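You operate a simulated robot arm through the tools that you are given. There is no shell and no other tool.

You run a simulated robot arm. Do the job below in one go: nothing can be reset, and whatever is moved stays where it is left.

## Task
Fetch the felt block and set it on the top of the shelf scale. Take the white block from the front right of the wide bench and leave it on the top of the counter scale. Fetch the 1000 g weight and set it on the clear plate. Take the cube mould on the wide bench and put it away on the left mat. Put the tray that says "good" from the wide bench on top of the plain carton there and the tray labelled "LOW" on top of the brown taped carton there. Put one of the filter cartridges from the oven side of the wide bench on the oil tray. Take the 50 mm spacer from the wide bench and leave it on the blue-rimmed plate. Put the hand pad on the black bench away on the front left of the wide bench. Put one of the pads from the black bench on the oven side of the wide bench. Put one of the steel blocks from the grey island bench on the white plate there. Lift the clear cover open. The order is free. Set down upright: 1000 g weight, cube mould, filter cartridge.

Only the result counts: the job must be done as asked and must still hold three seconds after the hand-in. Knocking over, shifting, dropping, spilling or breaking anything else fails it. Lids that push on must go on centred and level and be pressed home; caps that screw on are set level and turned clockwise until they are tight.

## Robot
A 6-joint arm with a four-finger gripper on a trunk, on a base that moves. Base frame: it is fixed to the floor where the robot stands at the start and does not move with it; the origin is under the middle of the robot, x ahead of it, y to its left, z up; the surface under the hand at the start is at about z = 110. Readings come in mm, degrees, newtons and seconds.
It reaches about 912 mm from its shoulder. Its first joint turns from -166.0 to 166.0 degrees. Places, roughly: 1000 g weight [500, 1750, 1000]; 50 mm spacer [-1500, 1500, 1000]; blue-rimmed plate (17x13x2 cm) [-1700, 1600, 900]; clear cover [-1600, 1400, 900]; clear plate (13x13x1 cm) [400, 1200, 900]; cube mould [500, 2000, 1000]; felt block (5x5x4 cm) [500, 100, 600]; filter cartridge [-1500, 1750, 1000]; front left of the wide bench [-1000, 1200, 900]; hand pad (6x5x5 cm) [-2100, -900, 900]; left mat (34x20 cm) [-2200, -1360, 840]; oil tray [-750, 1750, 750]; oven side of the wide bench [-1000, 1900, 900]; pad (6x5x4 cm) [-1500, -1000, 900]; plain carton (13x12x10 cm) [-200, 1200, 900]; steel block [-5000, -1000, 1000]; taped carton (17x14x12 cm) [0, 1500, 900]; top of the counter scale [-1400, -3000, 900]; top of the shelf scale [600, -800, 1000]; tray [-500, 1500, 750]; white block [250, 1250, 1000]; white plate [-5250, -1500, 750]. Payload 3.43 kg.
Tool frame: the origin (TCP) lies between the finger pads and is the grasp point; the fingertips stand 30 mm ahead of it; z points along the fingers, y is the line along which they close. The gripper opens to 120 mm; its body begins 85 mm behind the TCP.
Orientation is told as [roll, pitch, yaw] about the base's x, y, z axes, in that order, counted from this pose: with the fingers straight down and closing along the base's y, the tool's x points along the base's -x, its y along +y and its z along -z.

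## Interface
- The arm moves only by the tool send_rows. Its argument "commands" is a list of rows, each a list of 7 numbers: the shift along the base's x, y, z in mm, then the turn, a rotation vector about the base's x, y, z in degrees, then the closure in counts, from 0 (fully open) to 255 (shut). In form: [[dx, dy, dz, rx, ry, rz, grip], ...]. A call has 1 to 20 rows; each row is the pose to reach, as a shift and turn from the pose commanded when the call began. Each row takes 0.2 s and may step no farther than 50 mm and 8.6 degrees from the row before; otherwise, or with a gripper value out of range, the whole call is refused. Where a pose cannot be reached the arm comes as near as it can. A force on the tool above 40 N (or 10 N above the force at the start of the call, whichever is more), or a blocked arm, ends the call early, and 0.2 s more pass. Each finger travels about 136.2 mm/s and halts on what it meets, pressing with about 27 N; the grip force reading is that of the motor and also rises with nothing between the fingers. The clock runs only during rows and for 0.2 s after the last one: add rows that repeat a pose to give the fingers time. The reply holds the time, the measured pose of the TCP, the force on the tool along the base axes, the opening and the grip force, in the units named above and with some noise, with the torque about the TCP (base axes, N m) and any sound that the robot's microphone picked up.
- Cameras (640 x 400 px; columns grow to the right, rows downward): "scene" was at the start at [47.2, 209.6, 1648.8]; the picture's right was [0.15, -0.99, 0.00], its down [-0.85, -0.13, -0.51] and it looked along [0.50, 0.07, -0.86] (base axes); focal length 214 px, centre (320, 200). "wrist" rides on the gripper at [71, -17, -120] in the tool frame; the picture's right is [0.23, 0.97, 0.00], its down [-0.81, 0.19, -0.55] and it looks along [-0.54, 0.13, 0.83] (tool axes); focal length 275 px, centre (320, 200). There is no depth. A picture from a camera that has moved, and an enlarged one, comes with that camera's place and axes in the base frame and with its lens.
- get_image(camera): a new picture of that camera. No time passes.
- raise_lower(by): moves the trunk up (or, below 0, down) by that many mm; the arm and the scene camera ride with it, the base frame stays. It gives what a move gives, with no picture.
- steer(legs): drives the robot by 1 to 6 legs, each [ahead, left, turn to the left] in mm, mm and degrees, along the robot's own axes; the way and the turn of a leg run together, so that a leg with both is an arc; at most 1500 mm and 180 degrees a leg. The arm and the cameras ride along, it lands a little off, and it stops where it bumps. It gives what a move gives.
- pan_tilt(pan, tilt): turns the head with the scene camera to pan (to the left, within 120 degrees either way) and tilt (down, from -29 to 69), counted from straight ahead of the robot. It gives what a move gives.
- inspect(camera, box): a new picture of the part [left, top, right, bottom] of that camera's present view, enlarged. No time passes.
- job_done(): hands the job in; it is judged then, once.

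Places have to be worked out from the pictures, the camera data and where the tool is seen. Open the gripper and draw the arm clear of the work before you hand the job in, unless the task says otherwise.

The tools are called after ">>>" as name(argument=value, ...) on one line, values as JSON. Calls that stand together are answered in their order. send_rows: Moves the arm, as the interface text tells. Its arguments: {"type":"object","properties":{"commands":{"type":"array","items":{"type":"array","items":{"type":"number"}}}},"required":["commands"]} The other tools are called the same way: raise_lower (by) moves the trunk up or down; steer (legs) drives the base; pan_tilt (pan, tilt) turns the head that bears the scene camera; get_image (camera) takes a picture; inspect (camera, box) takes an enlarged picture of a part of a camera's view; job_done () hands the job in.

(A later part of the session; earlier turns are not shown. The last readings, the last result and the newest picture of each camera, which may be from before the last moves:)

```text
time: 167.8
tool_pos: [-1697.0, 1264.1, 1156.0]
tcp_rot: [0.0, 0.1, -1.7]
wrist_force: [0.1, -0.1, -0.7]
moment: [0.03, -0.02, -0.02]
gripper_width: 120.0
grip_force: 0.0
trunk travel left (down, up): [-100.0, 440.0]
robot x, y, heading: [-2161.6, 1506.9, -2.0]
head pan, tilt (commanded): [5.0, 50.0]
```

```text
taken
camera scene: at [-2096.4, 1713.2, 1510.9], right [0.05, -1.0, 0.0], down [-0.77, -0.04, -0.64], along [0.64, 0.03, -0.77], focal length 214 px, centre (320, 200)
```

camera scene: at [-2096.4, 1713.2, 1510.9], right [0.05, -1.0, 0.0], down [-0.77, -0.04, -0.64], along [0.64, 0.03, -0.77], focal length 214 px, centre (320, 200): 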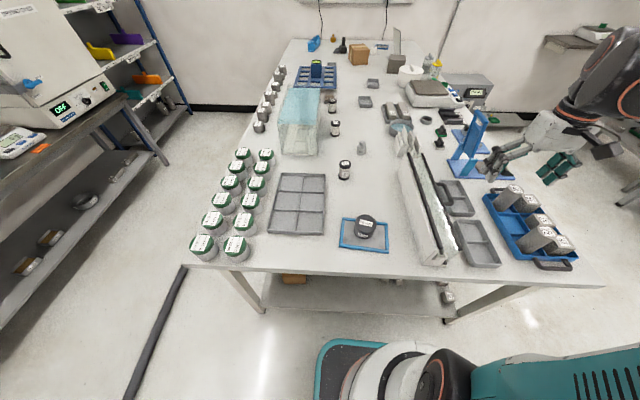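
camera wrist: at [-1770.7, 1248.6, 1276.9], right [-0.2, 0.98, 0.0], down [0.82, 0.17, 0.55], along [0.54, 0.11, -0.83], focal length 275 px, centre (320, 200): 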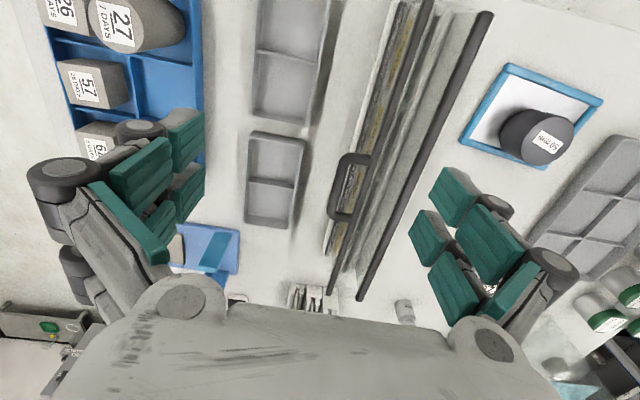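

>>> inspect(camera="scene", box=[380, 130, 508, 210])

>>> inspect(camera="scene", box=[370, 190, 498, 270])

>>> inspect(camera="wrist", box=[300, 0, 500, 125])

>>> inspect(camera="wrist", box=[280, 120, 440, 220])

```text
5.00 times, centred on (444, 170) of scene
camera zoom: at [-2096.4, 1713.2, 1510.9], right [0.05, -1.0, 0.0], down [-0.77, -0.04, -0.64], along [0.64, 0.03, -0.77], focal length 1072 px, centre (-300, 350)
```

zoom: 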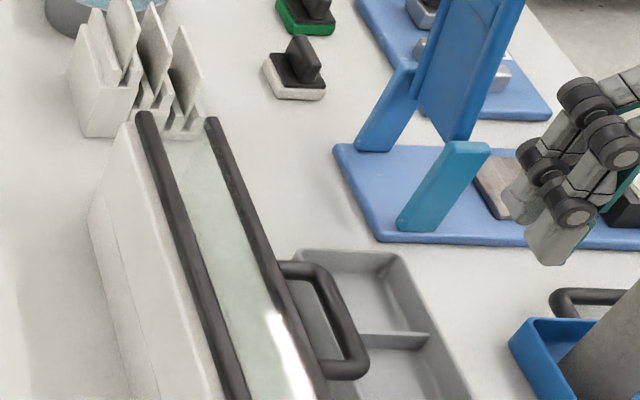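

```text
5.00 times, centred on (434, 230) of scene
camera zoom: at [-2096.4, 1713.2, 1510.9], right [0.05, -1.0, 0.0], down [-0.77, -0.04, -0.64], along [0.64, 0.03, -0.77], focal length 1072 px, centre (-250, 50)
```

zoom: 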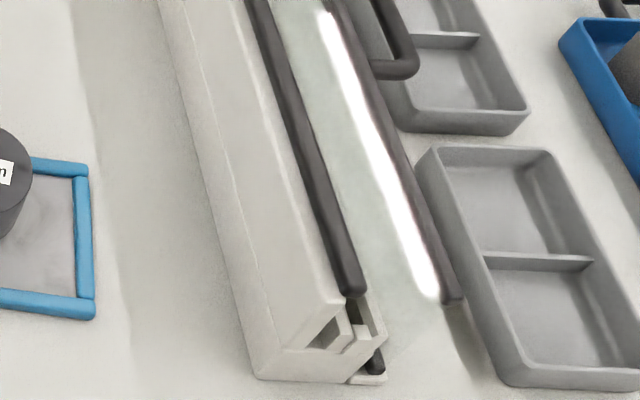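

```text
3.20 times, centred on (400, 62) of wrist
camera zoom: at [-1770.7, 1248.6, 1276.9], right [-0.2, 0.98, 0.0], down [0.82, 0.17, 0.55], along [0.54, 0.11, -0.83], focal length 881 px, centre (64, 640)
```

zoom: 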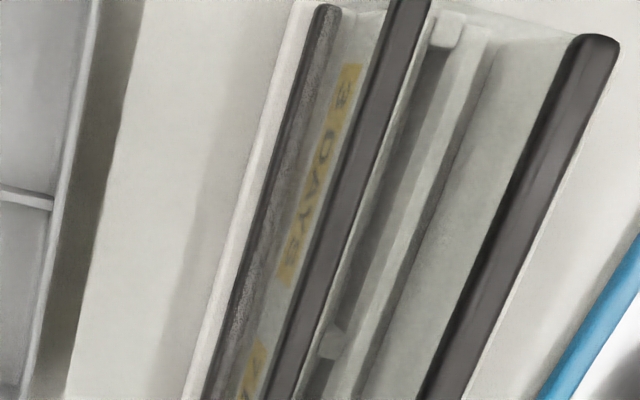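

```text
4.00 times, centred on (360, 170) of wrist
camera zoom: at [-1770.7, 1248.6, 1276.9], right [-0.2, 0.98, 0.0], down [0.82, 0.17, 0.55], along [0.54, 0.11, -0.83], focal length 1101 px, centre (160, 320)
```

zoom: 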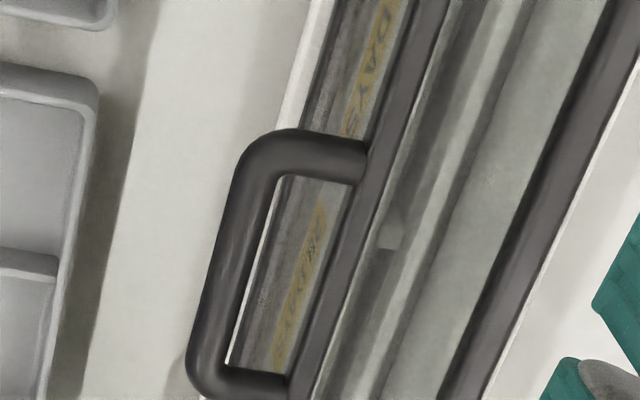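

The bars all lie at z≈977: back (hinge) bar at y≈1395, front bar y≈1343, handle's outer bar at ≈(−1600,1307). I check the finger thickness and spacing to choose how to lift the handle.

>>> inspect(camera="scene", box=[480, 110, 608, 190])

>>> inspect(camera="wrist", box=[20, 90, 260, 240])

```text
5.00 times, centred on (544, 150) of scene
camera zoom: at [-2096.4, 1713.2, 1510.9], right [0.05, -1.0, 0.0], down [-0.77, -0.04, -0.64], along [0.64, 0.03, -0.77], focal length 1072 px, centre (-800, 450)
```

zoom: 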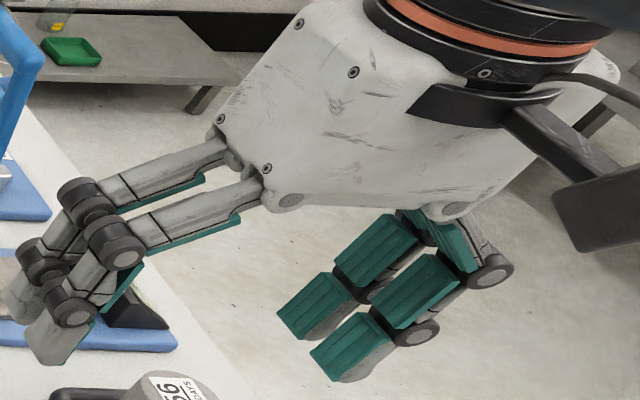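

```text
2.67 times, centred on (140, 165) of wrist
camera zoom: at [-1770.7, 1248.6, 1276.9], right [-0.2, 0.98, 0.0], down [0.82, 0.17, 0.55], along [0.54, 0.11, -0.83], focal length 734 px, centre (800, 293)
```

zoom: 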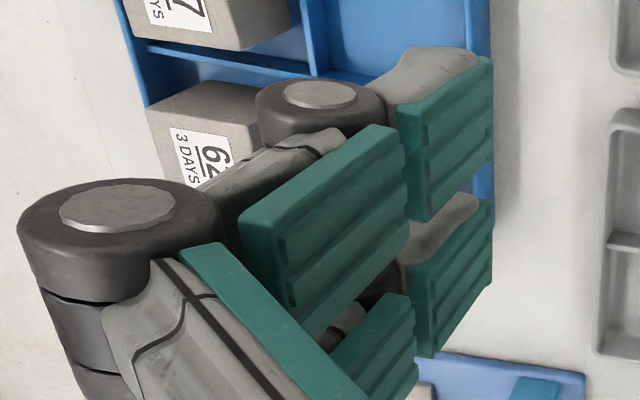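

I'll lift the handle from below with the closed fingers: tilt the hand 45° (pointing toward +y and down), slip under the handle's outer bar, and follow the arc about the back bar. First I pose the hand in front of the handle at a safe height.

>>> send_rows(commands=[[17, -15, 0, 7.5, 0, 0, 100], [34, -30, 0, 15, 0, 0, 200], [51, -45, 0, 22.5, 0, 0, 255], [68, -60, 0, 30, 0, 0, 255], [85, -75, -10, 37.5, 0, 0, 255], [100, -85, -20, 45, 0, 0, 255], [100, -85, -20, 45, 0, 0, 255]])

>>> get_image(camera="wrist")

>>> get_image(camera="scene")

```text
time: 169.3
tool_pos: [-1582.4, 1193.0, 1135.4]
tcp_rot: [43.1, -0.3, -2.8]
wrist_force: [-0.3, 1.1, -0.7]
moment: [0.04, 0.06, 0.03]
gripper_width: 0.1
grip_force: 26.6
out of reach, approached as far as the arm can: row 6, 7
trunk travel left (down, up): [-100.0, 440.0]
robot x, y, heading: [-2162.1, 1510.0, -2.2]
head pan, tilt (commanded): [5.0, 50.0]
```

```text
taken
camera wrist: at [-1659.1, 1102.3, 1211.7], right [-0.2, 0.72, 0.66], down [0.8, -0.28, 0.54], along [0.57, 0.64, -0.52], focal length 275 px, centre (320, 200)
```

wrist: 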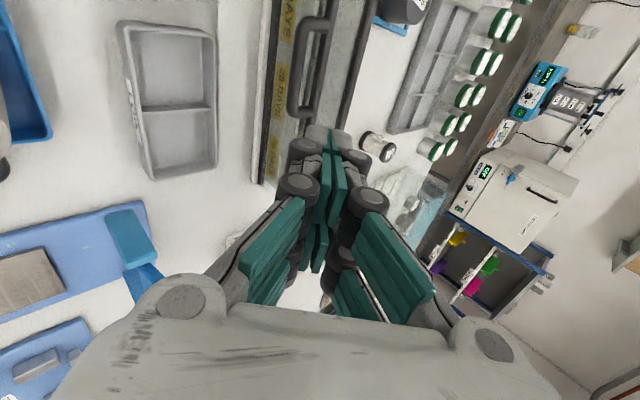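

```text
taken
camera scene: at [-2095.8, 1713.0, 1510.9], right [0.05, -1.0, 0.0], down [-0.77, -0.04, -0.64], along [0.64, 0.03, -0.77], focal length 214 px, centre (320, 200)
```

scene: 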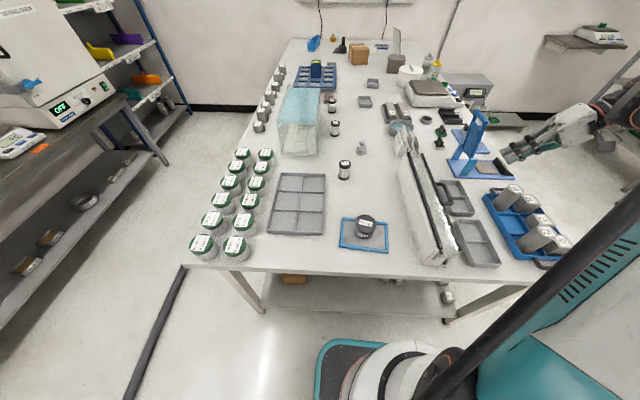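

The 45° tilt is at the arm's limit from here. I shift the base 180 mm to its right for a better wrist geometry and try again.

>>> steer(legs=[[0, -180, 0]])

>>> send_rows(commands=[[0, 40, 0, 1, 0, 0, 255], [-8, 80, 0, 2, 0, 0, 255], [-16, 120, 0, 2, 0, 0, 255], [-16, 160, 0, 2, 0, 0, 255], [-16, 195, -20, 2, 0, 0, 255], [-16, 215, -60, 2, 0, 0, 255], [-16, 215, -90, 2, 0, 0, 255], [-16, 215, -90, 2, 0, 0, 255]])

>>> get_image(camera="wrist")

>>> get_image(camera="scene")

```text
time: 170.9
tool_pos: [-1587.8, 1015.5, 1135.0]
tcp_rot: [43.1, -0.3, -2.6]
wrist_force: [-0.4, -0.3, -0.4]
moment: [0.0, 0.01, -0.03]
gripper_width: 0.1
grip_force: 26.7
trunk travel left (down, up): [-100.0, 440.0]
robot x, y, heading: [-2165.0, 1326.6, -1.9]
head pan, tilt (commanded): [5.0, 50.0]
```

```text
time: 172.7
tool_pos: [-1605.2, 1231.1, 1045.5]
tcp_rot: [45.1, -0.2, -2.6]
wrist_force: [0.7, 0.3, 0.2]
moment: [0.03, 0.01, 0.03]
gripper_width: 0.0
grip_force: 26.8
trunk travel left (down, up): [-100.0, 440.0]
robot x, y, heading: [-2169.5, 1327.0, -1.8]
head pan, tilt (commanded): [5.0, 50.0]
```

```text
taken
camera wrist: at [-1681.8, 1136.6, 1119.0], right [-0.2, 0.7, 0.69], down [0.8, -0.29, 0.53], along [0.57, 0.65, -0.5], focal length 275 px, centre (320, 200)
```

wrist: 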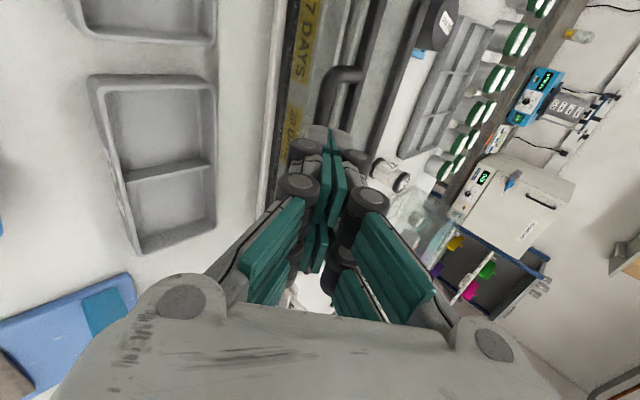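

```text
taken
camera scene: at [-2102.8, 1533.2, 1510.9], right [0.05, -1.0, 0.0], down [-0.77, -0.04, -0.64], along [0.64, 0.03, -0.77], focal length 214 px, centre (320, 200)
```

scene: 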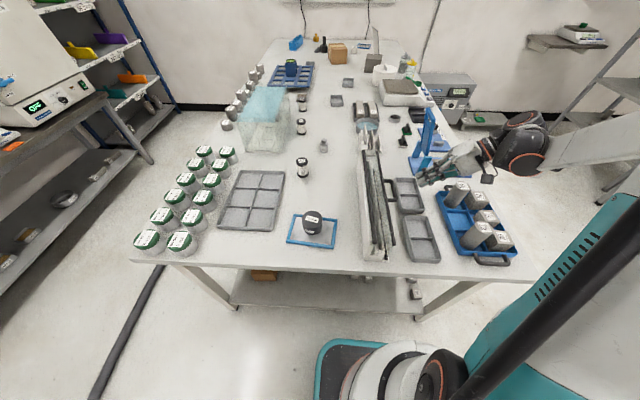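

The tilt works here. I zoom in to see hand and handle together.

>>> inspect(camera="scene", box=[350, 130, 510, 230])

>>> inspect(camera="wrist", box=[260, 0, 420, 200])

```text
4.00 times, centred on (430, 180) of scene
camera zoom: at [-2102.8, 1533.2, 1510.9], right [0.05, -1.0, 0.0], down [-0.77, -0.04, -0.64], along [0.64, 0.03, -0.77], focal length 858 px, centre (-120, 280)
```

zoom: 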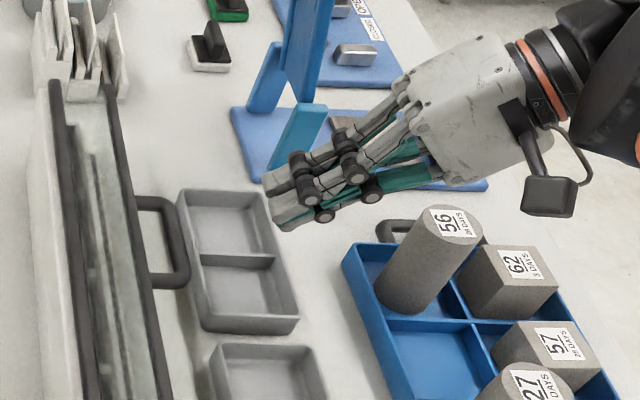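

```text
2.00 times, centred on (340, 100) of wrist
camera zoom: at [-1681.8, 1136.6, 1119.0], right [-0.2, 0.7, 0.69], down [0.8, -0.29, 0.53], along [0.57, 0.65, -0.5], focal length 551 px, centre (280, 400)
```

zoom: 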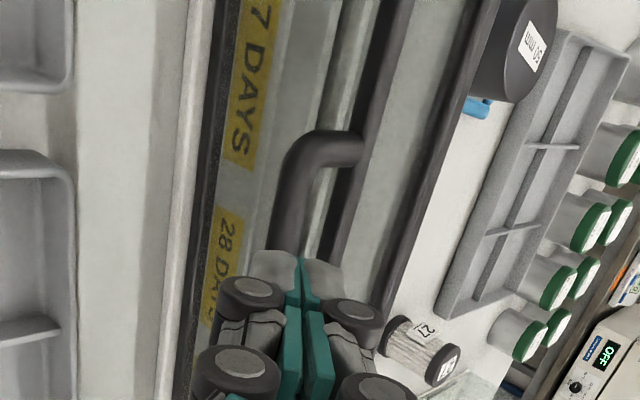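

The handle's outer bar is at y≈1303, z≈975, x≈−1600. I bring the closed fingers to a pre-contact spot just below and in front of it.

>>> send_rows(commands=[[2, 2, -35, 0, 0, 0, 255], [4, 8, -68, 0, 0, 0, 255], [5, 19, -98, 0, 0, 0, 255], [5, 19, -98, 0, 0, 0, 255]])

>>> inspect(camera="scene", box=[350, 130, 510, 230])

>>> inspect(camera="wrist", box=[260, 0, 420, 200])

```text
time: 173.7
tool_pos: [-1598.5, 1251.3, 946.2]
tcp_rot: [45.0, -0.2, -2.6]
wrist_force: [0.3, -0.4, 0.5]
moment: [-0.04, 0.03, 0.0]
gripper_width: 0.2
grip_force: 27.4
trunk travel left (down, up): [-100.0, 440.0]
robot x, y, heading: [-2168.9, 1326.9, -1.8]
head pan, tilt (commanded): [5.0, 50.0]
```

```text
4.00 times, centred on (430, 180) of scene
camera zoom: at [-2102.7, 1533.4, 1510.9], right [0.05, -1.0, 0.0], down [-0.77, -0.04, -0.64], along [0.64, 0.03, -0.77], focal length 858 px, centre (-120, 280)
```

zoom: 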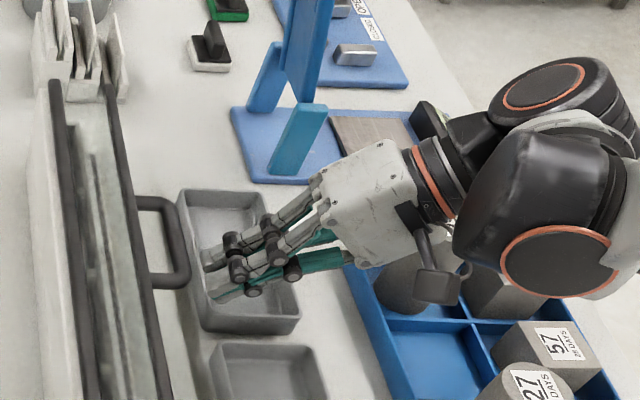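

```text
2.00 times, centred on (340, 100) of wrist
camera zoom: at [-1675.2, 1155.9, 1018.9], right [-0.2, 0.7, 0.69], down [0.8, -0.29, 0.53], along [0.57, 0.65, -0.5], focal length 551 px, centre (280, 400)
```

zoom: 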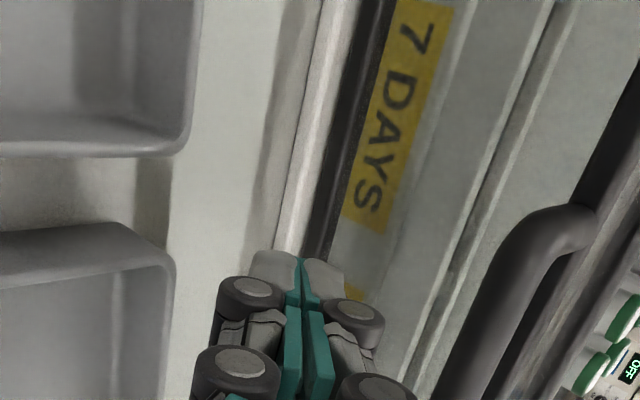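

Positioned just below the handle on its front side. Now I lift along the arc to about 30°.

>>> send_rows(commands=[[0, 12, 11, 0, 0, 0, 255], [0, 24, 24, 0, 0, 0, 255], [0, 26, 36, 0, 0, 0, 255], [0, 28, 48, 0, 0, 0, 255], [0, 32, 61, -2, 0, 0, 255], [0, 36, 73, -5, 0, 0, 255], [0, 36, 73, -5, 0, 0, 255]])

>>> inspect(camera="scene", box=[350, 130, 510, 230])

>>> get_image(camera="wrist")

```text
time: 175.3
tool_pos: [-1600.1, 1285.1, 1021.3]
tcp_rot: [39.9, -0.4, -2.6]
wrist_force: [-0.4, -0.2, 1.0]
moment: [-0.02, -0.01, -0.01]
gripper_width: 0.0
grip_force: 26.7
trunk travel left (down, up): [-100.0, 440.0]
robot x, y, heading: [-2167.2, 1329.0, -1.7]
head pan, tilt (commanded): [5.0, 50.0]
```

```text
4.00 times, centred on (430, 180) of scene
camera zoom: at [-2103.2, 1533.7, 1510.8], right [0.05, -1.0, 0.0], down [-0.77, -0.04, -0.64], along [0.64, 0.03, -0.77], focal length 858 px, centre (-120, 280)
```

zoom: 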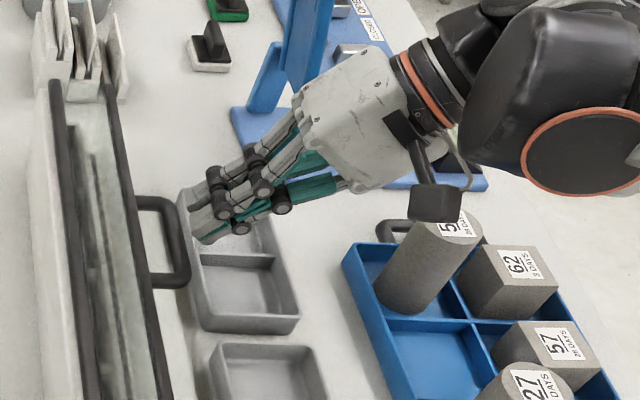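

```text
taken
camera wrist: at [-1675.7, 1197.9, 1102.6], right [-0.2, 0.76, 0.62], down [0.8, -0.25, 0.55], along [0.57, 0.61, -0.55], focal length 275 px, centre (320, 200)
```

wrist: 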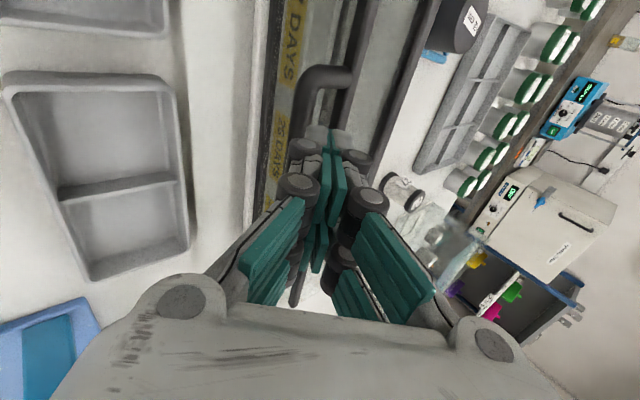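

The fingers passed in front of the bar without engaging. I triangulate the handle more precisely from this pose.

>>> inspect(camera="wrist", box=[270, 50, 366, 110])

>>> inspect(camera="scene", box=[360, 160, 424, 200])

```text
6.67 times, centred on (318, 80) of wrist
camera zoom: at [-1675.7, 1197.9, 1102.6], right [-0.2, 0.76, 0.62], down [0.8, -0.25, 0.55], along [0.57, 0.61, -0.55], focal length 1835 px, centre (333, 1000)
```

zoom: 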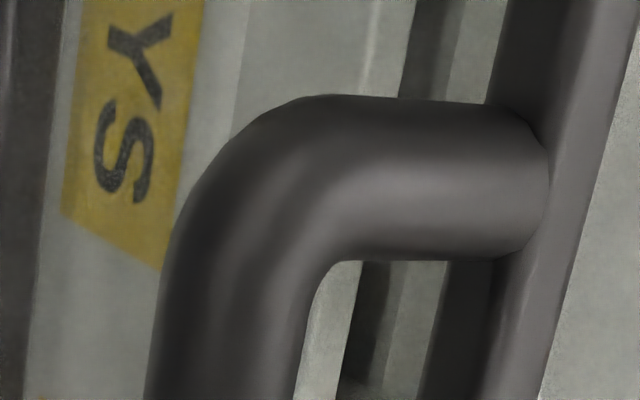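

```text
10.00 times, centred on (392, 180) of scene
camera zoom: at [-2103.2, 1533.7, 1510.8], right [0.05, -1.0, 0.0], down [-0.77, -0.04, -0.64], along [0.64, 0.03, -0.77], focal length 2145 px, centre (-400, 400)
```

zoom: 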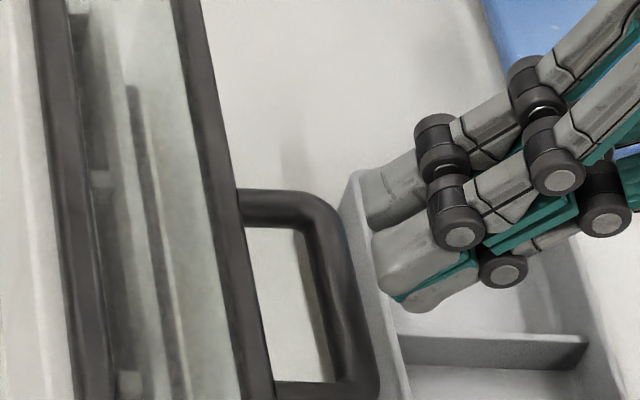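

The bar sits at about (y 1307.5, z 971.4), slightly further than assumed, and the tips are slimmer. I drop back, reinsert deeper under the bar, and lift again to about 30°.

>>> send_rows(commands=[[0, -30, 0, 0, 0, 0, 255], [0, -42, -30, 2.5, 0, 0, 255], [0, -42, -65, 5, 0, 0, 255], [0, -38, -82, 5, 0, 0, 255], [0, -15, -76, 5, 0, 0, 255], [0, 2.6, -58.3, 5, 0, 0, 255], [0, 5.6, -34.2, 5, 0, 0, 255], [0, 9.4, -23.3, 3.5, 0, 0, 255], [0, 13.8, -12.3, 2, 0, 0, 255], [0, 13.8, -12.3, 2, 0, 0, 255]])

>>> inspect(camera="scene", box=[350, 130, 510, 230])

>>> get_image(camera="wrist")

```text
time: 176.8
tool_pos: [-1599.5, 1281.7, 964.7]
tcp_rot: [44.5, -0.1, -2.9]
wrist_force: [0.5, -7.2, -3.1]
moment: [-0.08, -0.04, 0.09]
gripper_width: 0.0
grip_force: 27.1
trunk travel left (down, up): [-100.0, 440.0]
robot x, y, heading: [-2167.5, 1327.4, -2.1]
head pan, tilt (commanded): [5.0, 50.0]
stopped in row 7: the force on the tool passed its limit at 54 N (the readings are from after the stop); the commanded pose is now the measured one
```

```text
4.00 times, centred on (430, 180) of scene
camera zoom: at [-2102.5, 1532.7, 1511.0], right [0.05, -1.0, 0.0], down [-0.77, -0.04, -0.64], along [0.64, 0.03, -0.77], focal length 858 px, centre (-120, 280)
```

zoom: 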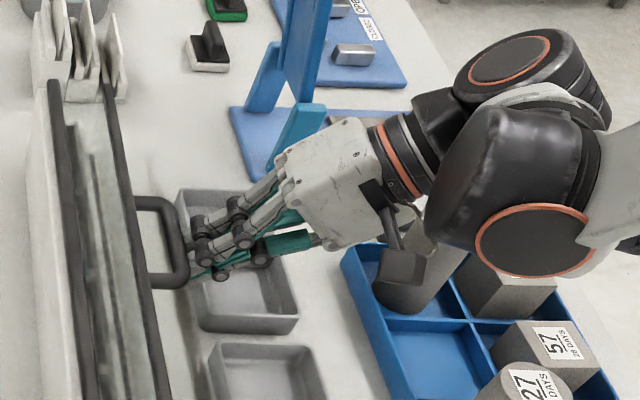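

```text
taken
camera wrist: at [-1676.4, 1189.8, 1040.0], right [-0.2, 0.71, 0.68], down [0.8, -0.29, 0.53], along [0.57, 0.65, -0.51], focal length 275 px, centre (320, 200)
```

wrist: 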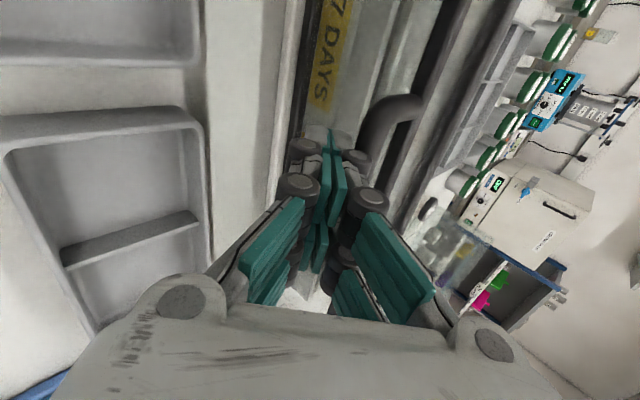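

The distal joint pushed against the bar's front. Better plan: come from straight above with one finger pair inside the loop, clamp the bar and carry it round. I back out, go upright above the handle, and set a 30 mm opening.

>>> send_rows(commands=[[1, -20, -14, 0, 0, 0, 255], [2, -45, 0, 0, 0, 0, 255], [3, -60, 40, 0, 0, 0, 255], [4, -60, 85, 0, 0, 0, 255], [4, -55, 115, -8, 0, 0, 255], [4, -45, 120, -16, 0, 0, 191], [4, -30, 120, -24, 0, 0, 191], [4, -10, 120, -32, 0, 0, 191], [4, 8, 120, -40, 0, 0, 191], [4, 22, 120, -44.5, 0, 0, 191], [4, 22, 120, -44.5, 0, 0, 191]])

>>> get_image(camera="wrist")

>>> inspect(camera="scene", box=[350, 110, 510, 210])

```text
time: 179.2
tool_pos: [-1596.1, 1308.0, 1086.6]
tcp_rot: [-0.1, -2.1, -2.0]
wrist_force: [0.4, 0.2, -0.5]
moment: [-0.01, 0.01, -0.03]
gripper_width: 30.2
grip_force: 0.0
trunk travel left (down, up): [-100.0, 440.0]
robot x, y, heading: [-2166.4, 1329.4, -2.1]
head pan, tilt (commanded): [5.0, 50.0]
```

```text
taken
camera wrist: at [-1672.1, 1292.0, 1204.6], right [-0.2, 0.98, -0.01], down [0.8, 0.17, 0.58], along [0.57, 0.11, -0.81], focal length 275 px, centre (320, 200)
```

wrist: 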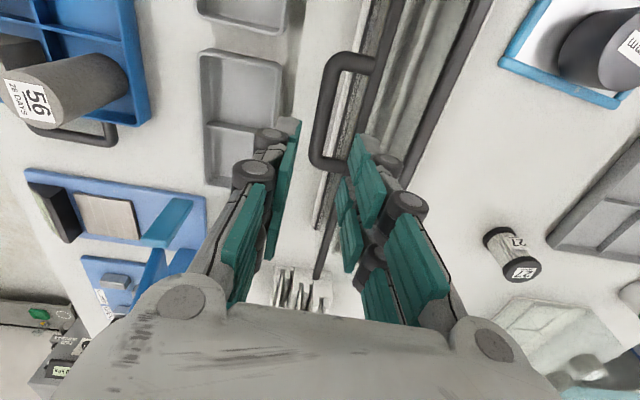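

```text
4.00 times, centred on (430, 160) of scene
camera zoom: at [-2103.0, 1533.6, 1510.8], right [0.05, -1.0, 0.0], down [-0.77, -0.04, -0.64], along [0.64, 0.03, -0.77], focal length 858 px, centre (-120, 360)
```

zoom: 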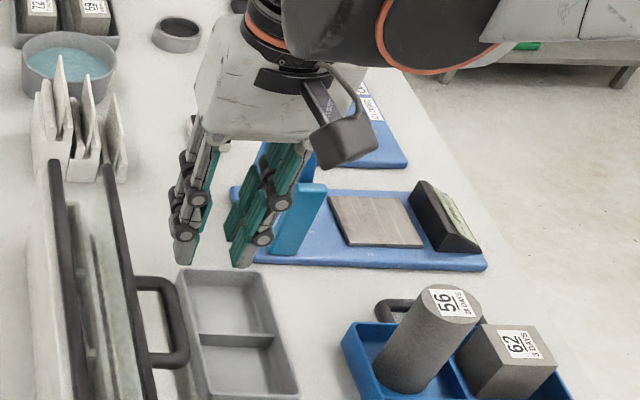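

I zoom the wrist view to fix the handle's exact position before descending.

>>> inspect(camera="wrist", box=[272, 30, 432, 130])

>>> inspect(camera="wrist", box=[272, 100, 432, 200])

```text
4.00 times, centred on (352, 80) of wrist
camera zoom: at [-1672.1, 1292.0, 1204.6], right [-0.2, 0.98, -0.01], down [0.8, 0.17, 0.58], along [0.57, 0.11, -0.81], focal length 1101 px, centre (192, 680)
```

zoom: 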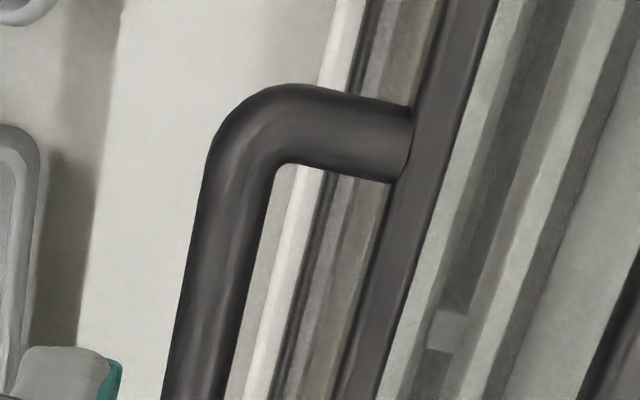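

```text
4.00 times, centred on (352, 150) of wrist
camera zoom: at [-1672.1, 1292.0, 1204.6], right [-0.2, 0.98, -0.01], down [0.8, 0.17, 0.58], along [0.57, 0.11, -0.81], focal length 1101 px, centre (192, 400)
```

zoom: 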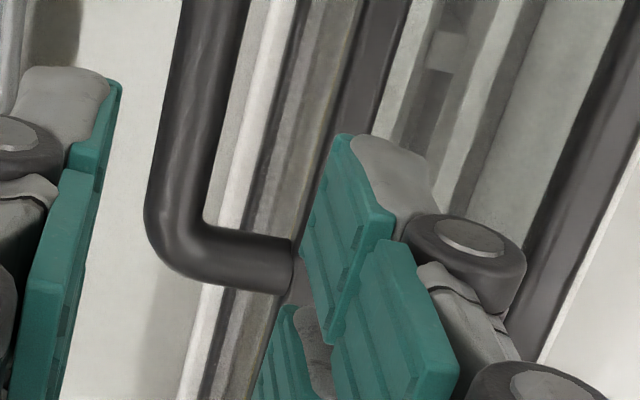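

Handle outer bar at y≈1310, front bar y≈1345, centre x≈−1594.5. I square up the hand and descend part-way, then check fit.

>>> send_rows(commands=[[1.5, -1, -15, 0, 2.1, 2, 191], [1.5, -2.3, -40, 0, 2.1, 3, 191], [1.5, -2.3, -58, 0, 2.1, 3, 191], [1.5, -2.3, -58, 0, 2.1, 3, 191]])

>>> inspect(camera="wrist", box=[240, 80, 440, 205])

>>> inspect(camera="scene", box=[360, 140, 456, 200])

```text
time: 180.2
tool_pos: [-1595.6, 1302.3, 1027.2]
tcp_rot: [-0.1, 0.1, 1.1]
wrist_force: [0.1, 1.0, 1.1]
moment: [-0.01, 0.0, -0.01]
gripper_width: 30.1
grip_force: 0.0
trunk travel left (down, up): [-100.0, 440.0]
robot x, y, heading: [-2164.5, 1328.2, -1.9]
head pan, tilt (commanded): [5.0, 50.0]
```

```text
3.20 times, centred on (340, 142) of wrist
camera zoom: at [-1666.4, 1284.3, 1148.8], right [-0.25, 0.97, 0.0], down [0.81, 0.21, 0.55], along [0.53, 0.14, -0.83], focal length 881 px, centre (256, 384)
```

zoom: 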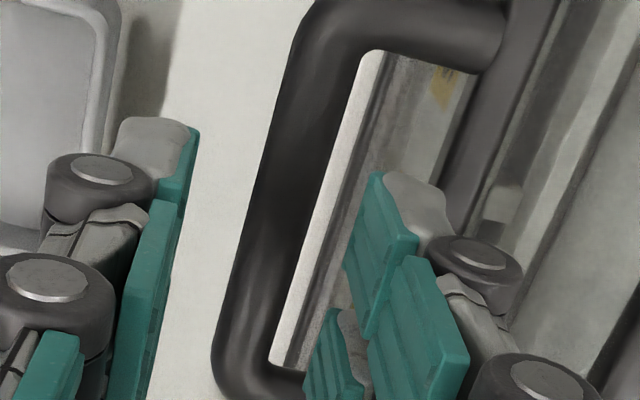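

```text
6.67 times, centred on (408, 170) of scene
camera zoom: at [-2102.9, 1533.4, 1510.9], right [0.05, -1.0, 0.0], down [-0.77, -0.04, -0.64], along [0.64, 0.03, -0.77], focal length 1430 px, centre (-267, 400)
```

zoom: 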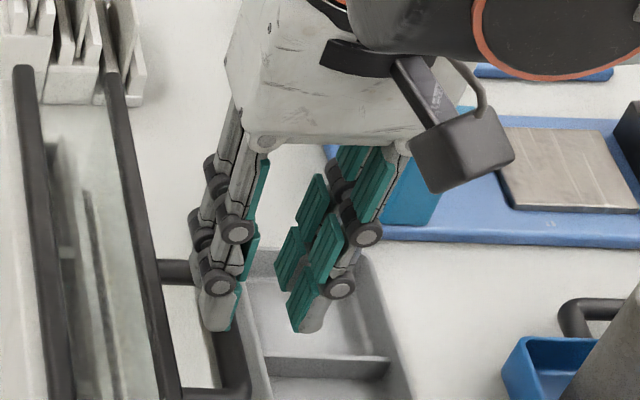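

The inner finger needs +3.5 mm in y to be centred in the loop. I adjust and lower to z≈994 so the tips pass just below the bar.

>>> send_rows(commands=[[-2, 3.7, 0, 0, 0, 0, 191], [-2, 3.7, -12, 0, 0, 0, 191], [-2, 3.7, -24, 0, 0, 0, 191], [-2, 3.7, -33, 0, 0, 0, 191], [-2, 3.7, -33, 0, 0, 0, 191]])

>>> inspect(camera="wrist", box=[240, 80, 440, 205])

>>> inspect(camera="scene", box=[360, 140, 456, 200])

```text
time: 181.4
tool_pos: [-1597.5, 1309.7, 995.0]
tcp_rot: [0.0, 0.0, 1.0]
wrist_force: [0.1, -1.4, 1.3]
moment: [0.06, -0.04, 0.0]
gripper_width: 29.4
grip_force: 0.0
trunk travel left (down, up): [-100.0, 440.0]
robot x, y, heading: [-2168.3, 1329.5, -2.1]
head pan, tilt (commanded): [5.0, 50.0]
```

```text
3.20 times, centred on (340, 142) of wrist
camera zoom: at [-1668.2, 1289.9, 1116.0], right [-0.25, 0.97, 0.0], down [0.81, 0.21, 0.55], along [0.54, 0.14, -0.83], focal length 881 px, centre (256, 384)
```

zoom: 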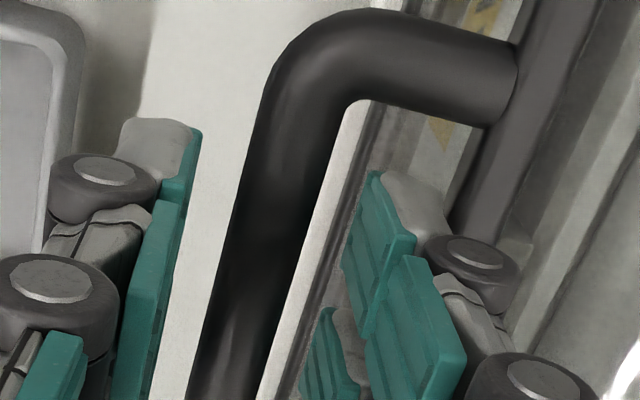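

```text
6.67 times, centred on (408, 170) of scene
camera zoom: at [-2103.2, 1533.2, 1510.9], right [0.05, -1.0, 0.0], down [-0.77, -0.04, -0.64], along [0.64, 0.03, -0.77], focal length 1430 px, centre (-267, 400)
```

zoom: 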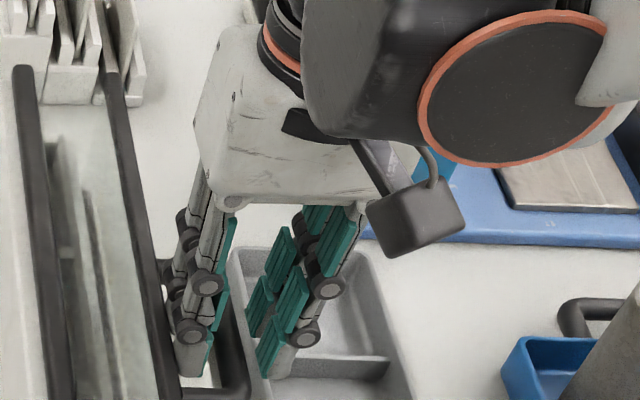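

The inner fingers are inside the loop with the bar between the pads. I close on it.

>>> send_rows(commands=[[0, 0, 0, 0, 0, 0, 220], [0, 0, 0, 0, 0, 0, 255], [0, 0, 0, 0, 0, 0, 255]])

>>> inspect(camera="wrist", box=[240, 80, 440, 205])

```text
time: 182.2
tool_pos: [-1596.0, 1309.7, 994.6]
tcp_rot: [0.0, 0.0, 1.0]
wrist_force: [-1.5, 0.2, -3.2]
moment: [-0.01, -0.43, -0.39]
gripper_width: 13.6
grip_force: 44.5
trunk travel left (down, up): [-100.0, 440.0]
robot x, y, heading: [-2167.4, 1329.0, -1.8]
head pan, tilt (commanded): [5.0, 50.0]
```

```text
3.20 times, centred on (340, 142) of wrist
camera zoom: at [-1667.9, 1290.1, 1115.9], right [-0.25, 0.97, 0.0], down [0.81, 0.21, 0.55], along [0.53, 0.14, -0.83], focal length 881 px, centre (256, 384)
```

zoom: 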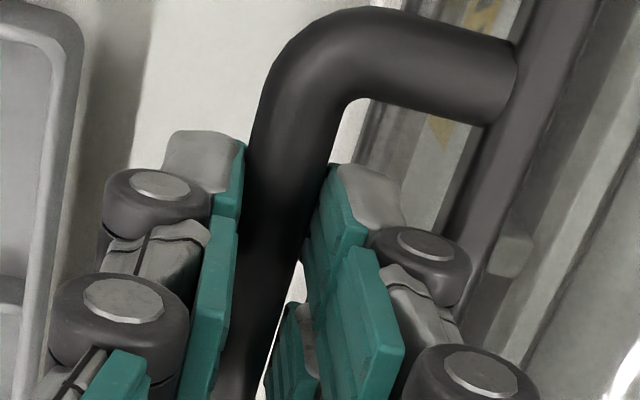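

The bar is clamped (13.6 mm). Now I lift along the arc about the back bar, first to about 30°.

>>> send_rows(commands=[[0, 0.7, 7.4, -1, 0, 0, 255], [0, 2, 14.7, -2, 0, 0, 255], [0, 4, 21.9, -3, 0, 0, 255], [0, 6.6, 28.9, -4, 0, 0, 255], [0, 9.8, 35.7, -5, 0, 0, 255], [0, 13.7, 42.3, -6, 0, 0, 255], [0, 13.7, 42.3, -6, 0, 0, 255]])

>>> get_image(camera="wrist")

>>> inspect(camera="scene", box=[350, 120, 478, 200])

```text
time: 183.8
tool_pos: [-1595.3, 1321.0, 1036.2]
tcp_rot: [-6.2, 0.2, 1.1]
wrist_force: [-0.5, 0.0, -0.4]
moment: [-0.01, -0.03, 0.0]
gripper_width: 0.1
grip_force: 33.7
trunk travel left (down, up): [-100.0, 440.0]
robot x, y, heading: [-2166.1, 1327.4, -1.9]
head pan, tilt (commanded): [5.0, 50.0]
```

```text
taken
camera wrist: at [-1667.7, 1315.9, 1158.7], right [-0.25, 0.96, -0.1], down [0.81, 0.26, 0.53], along [0.53, 0.05, -0.84], focal length 275 px, centre (320, 200)
```

wrist: 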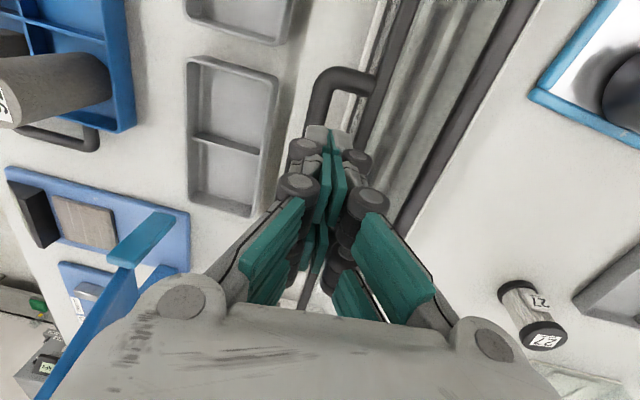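

```text
5.00 times, centred on (414, 160) of scene
camera zoom: at [-2103.1, 1533.5, 1510.8], right [0.05, -1.0, 0.0], down [-0.77, -0.04, -0.64], along [0.64, 0.03, -0.77], focal length 1072 px, centre (-150, 400)
```

zoom: 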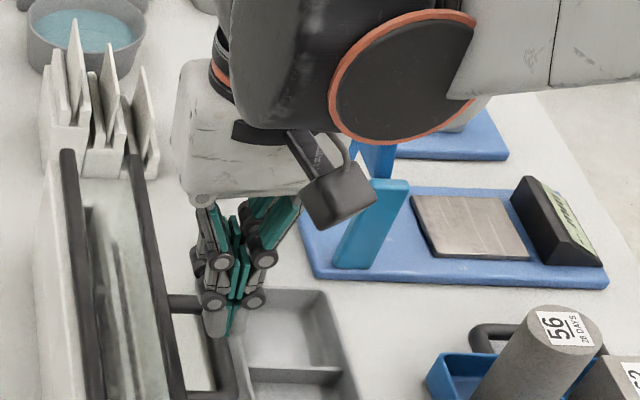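

The friction grip slid off the tip; the lid needs real lifting force. I return to pushing from below, now with the exact bar position (y≈1309.7) and the bar placed ~20 mm ahead of the TCP, clear of the finger joint. First the pre-contact pose.

>>> send_rows(commands=[[0, -5, 45, 0, 0, 0, 255], [0, -40, 60, 8, 0, 0, 255], [0, -75, 60, 16, 0, 0, 255], [0, -95, 50, 24, 0, 0, 255], [0, -100, 20, 32, 0, 0, 255], [0, -98, -20, 40, 0, 0, 255], [0, -90, -60, 48, 0, 0, 255], [0, -83, -95, 51, 0, 0, 255], [0, -66, -86, 51, 0, 0, 255], [0, -48.5, -72.7, 51, 0, 0, 255], [0, -48.5, -72.7, 51, 0, 0, 255]])

>>> inspect(camera="wrist", box=[240, 60, 480, 210])

>>> inspect(camera="scene", box=[360, 150, 456, 210])

```text
time: 186.2
tool_pos: [-1598.1, 1270.6, 963.3]
tcp_rot: [45.1, -0.7, 0.8]
wrist_force: [-0.1, -0.4, 0.3]
moment: [0.03, 0.01, -0.01]
gripper_width: 0.1
grip_force: 33.3
trunk travel left (down, up): [-100.0, 440.0]
robot x, y, heading: [-2169.0, 1328.5, -2.1]
head pan, tilt (commanded): [5.0, 50.0]
```

```text
2.67 times, centred on (360, 135) of wrist
camera zoom: at [-1668.8, 1173.8, 1036.7], right [-0.25, 0.69, 0.68], down [0.81, -0.24, 0.54], along [0.54, 0.69, -0.49], focal length 734 px, centre (213, 373)
```

zoom: 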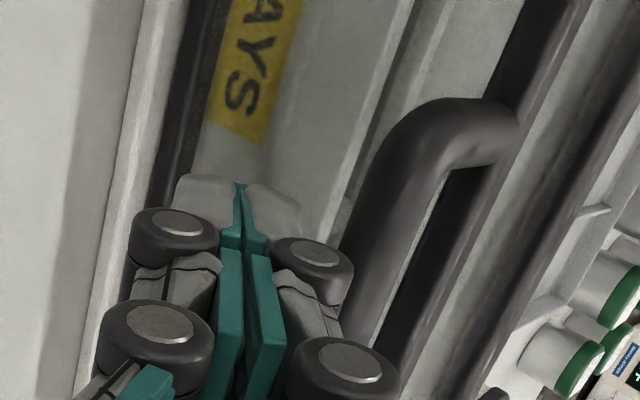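

```text
6.67 times, centred on (408, 180) of scene
camera zoom: at [-2103.1, 1533.5, 1510.8], right [0.05, -1.0, 0.0], down [-0.77, -0.04, -0.64], along [0.64, 0.03, -0.77], focal length 1430 px, centre (-267, 333)
```

zoom: 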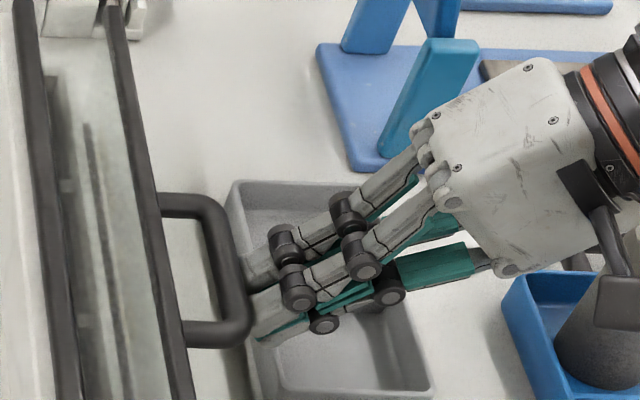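

From the pictures, each finger has a notch between its distal joint (p≈+4) and medial joint (p≈−37); the bar should sit there. I go deeper under the handle: first below it at (1294,936) with 42° tilt.

>>> send_rows(commands=[[2, -8, -14, -1.5, 0, 0, 255], [3, -8, -27, -3, 0, 0, 255], [3, 8, -28, -3, 0, 0, 255], [3, 23.4, -27.7, -3, 0, 0, 255], [3, 23.4, -27.7, -3, 0, 0, 255]])

>>> inspect(camera="wrist", box=[240, 60, 480, 210])

>>> inspect(camera="scene", box=[360, 150, 456, 210])

```text
time: 187.4
tool_pos: [-1593.5, 1297.4, 937.8]
tcp_rot: [42.0, -0.6, 0.7]
wrist_force: [-0.1, -0.4, 0.8]
moment: [0.01, -0.03, -0.02]
gripper_width: 0.0
grip_force: 33.5
trunk travel left (down, up): [-100.0, 440.0]
robot x, y, heading: [-2167.5, 1331.2, -1.9]
head pan, tilt (commanded): [5.0, 50.0]
```

```text
2.67 times, centred on (360, 135) of wrist
camera zoom: at [-1665.5, 1202.1, 1015.5], right [-0.25, 0.72, 0.65], down [0.81, -0.22, 0.55], along [0.54, 0.66, -0.53], focal length 734 px, centre (213, 373)
```

zoom: 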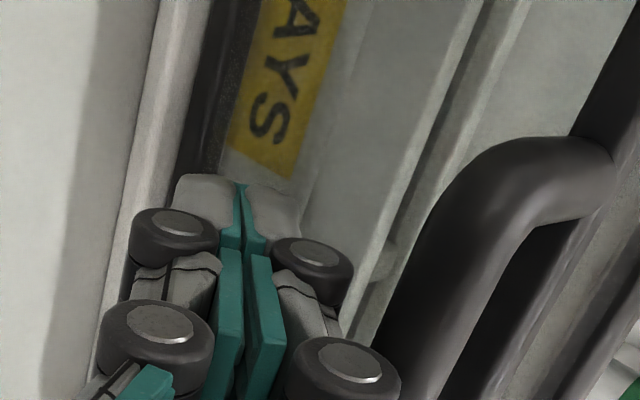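

```text
6.67 times, centred on (408, 180) of scene
camera zoom: at [-2102.9, 1533.5, 1510.8], right [0.05, -1.0, 0.0], down [-0.77, -0.04, -0.64], along [0.64, 0.03, -0.77], focal length 1430 px, centre (-267, 333)
```

zoom: 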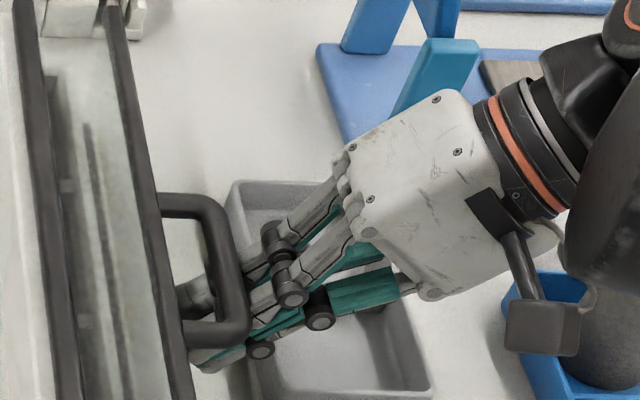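

The bar now lies over the notch between the finger joints. I lift rigidly about the hinge to about 20° and check.

>>> send_rows(commands=[[0, 8, 8.5, 0, 0, 0, 255], [0, 6.1, 16.3, -4.5, 0, 0, 255], [0, 5.1, 24.3, -9, 0, 0, 255], [0, 4.6, 32.3, -13.5, 0, 0, 255], [0, 4.9, 40.3, -18, 0, 0, 255], [0, 4.9, 40.3, -18, 0, 0, 255]])

>>> inspect(camera="scene", box=[350, 140, 478, 220])

>>> get_image(camera="wrist")

```text
time: 187.8
tool_pos: [-1592.5, 1299.7, 943.4]
tcp_rot: [40.7, -0.5, 0.6]
wrist_force: [2.3, -5.5, -12.0]
moment: [0.08, -0.02, -0.05]
gripper_width: 0.0
grip_force: 33.8
trunk travel left (down, up): [-100.0, 440.0]
robot x, y, heading: [-2167.9, 1326.2, -2.0]
head pan, tilt (commanded): [5.0, 50.0]
stopped in row 2: the force on the tool passed its limit at 47 N (the readings are from after the stop); the commanded pose is now the measured one
```

```text
5.00 times, centred on (414, 180) of scene
camera zoom: at [-2101.4, 1532.2, 1510.8], right [0.05, -1.0, 0.0], down [-0.77, -0.04, -0.64], along [0.64, 0.03, -0.77], focal length 1072 px, centre (-150, 300)
```

zoom: 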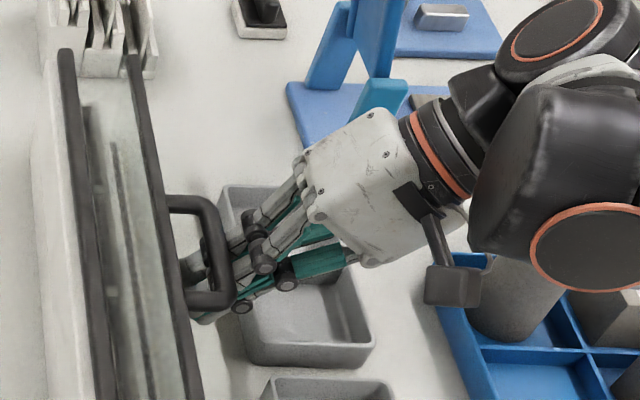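

```text
taken
camera wrist: at [-1665.0, 1206.7, 1022.7], right [-0.24, 0.73, 0.63], down [0.81, -0.21, 0.55], along [0.54, 0.65, -0.54], focal length 275 px, centre (320, 200)
```

wrist: 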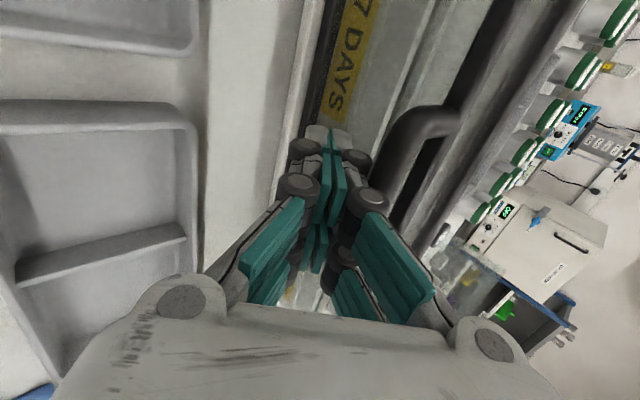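

The lid resisted ~47 N. Before pushing harder I look closely at the case's near end to understand how the cover is hinged.

>>> inspect(camera="scene", box=[350, 215, 414, 255])

>>> inspect(camera="scene", box=[345, 235, 409, 275])

>>> inspect(camera="scene", box=[350, 140, 398, 170])

```text
10.00 times, centred on (382, 235) of scene
camera zoom: at [-2101.4, 1532.2, 1510.8], right [0.05, -1.0, 0.0], down [-0.77, -0.04, -0.64], along [0.64, 0.03, -0.77], focal length 2145 px, centre (-300, -150)
```

zoom: 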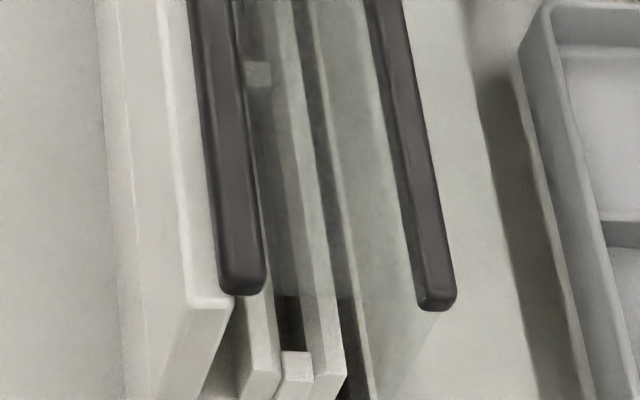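

```text
10.00 times, centred on (377, 255) of scene
camera zoom: at [-2101.4, 1532.2, 1510.8], right [0.05, -1.0, 0.0], down [-0.77, -0.04, -0.64], along [0.64, 0.03, -0.77], focal length 2145 px, centre (-250, -350)
```

zoom: 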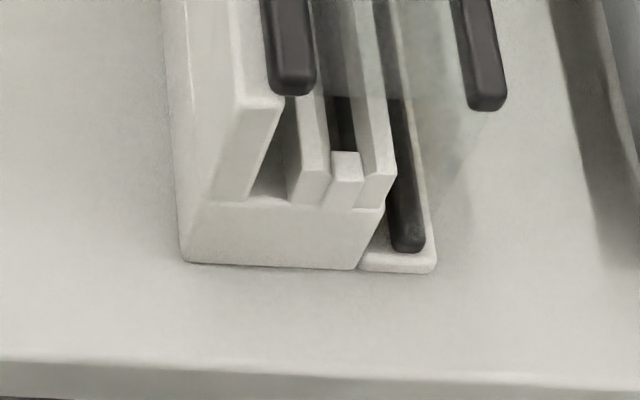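

```text
13.33 times, centred on (374, 155) of scene
camera zoom: at [-2101.4, 1532.2, 1510.8], right [0.05, -1.0, 0.0], down [-0.77, -0.04, -0.64], along [0.64, 0.03, -0.77], focal length 2860 px, centre (-400, 800)
```

zoom: 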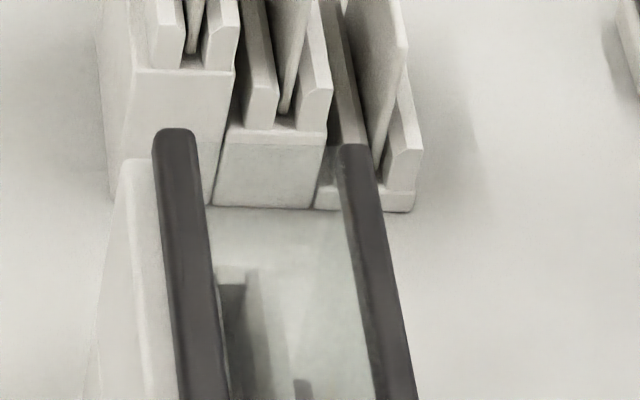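

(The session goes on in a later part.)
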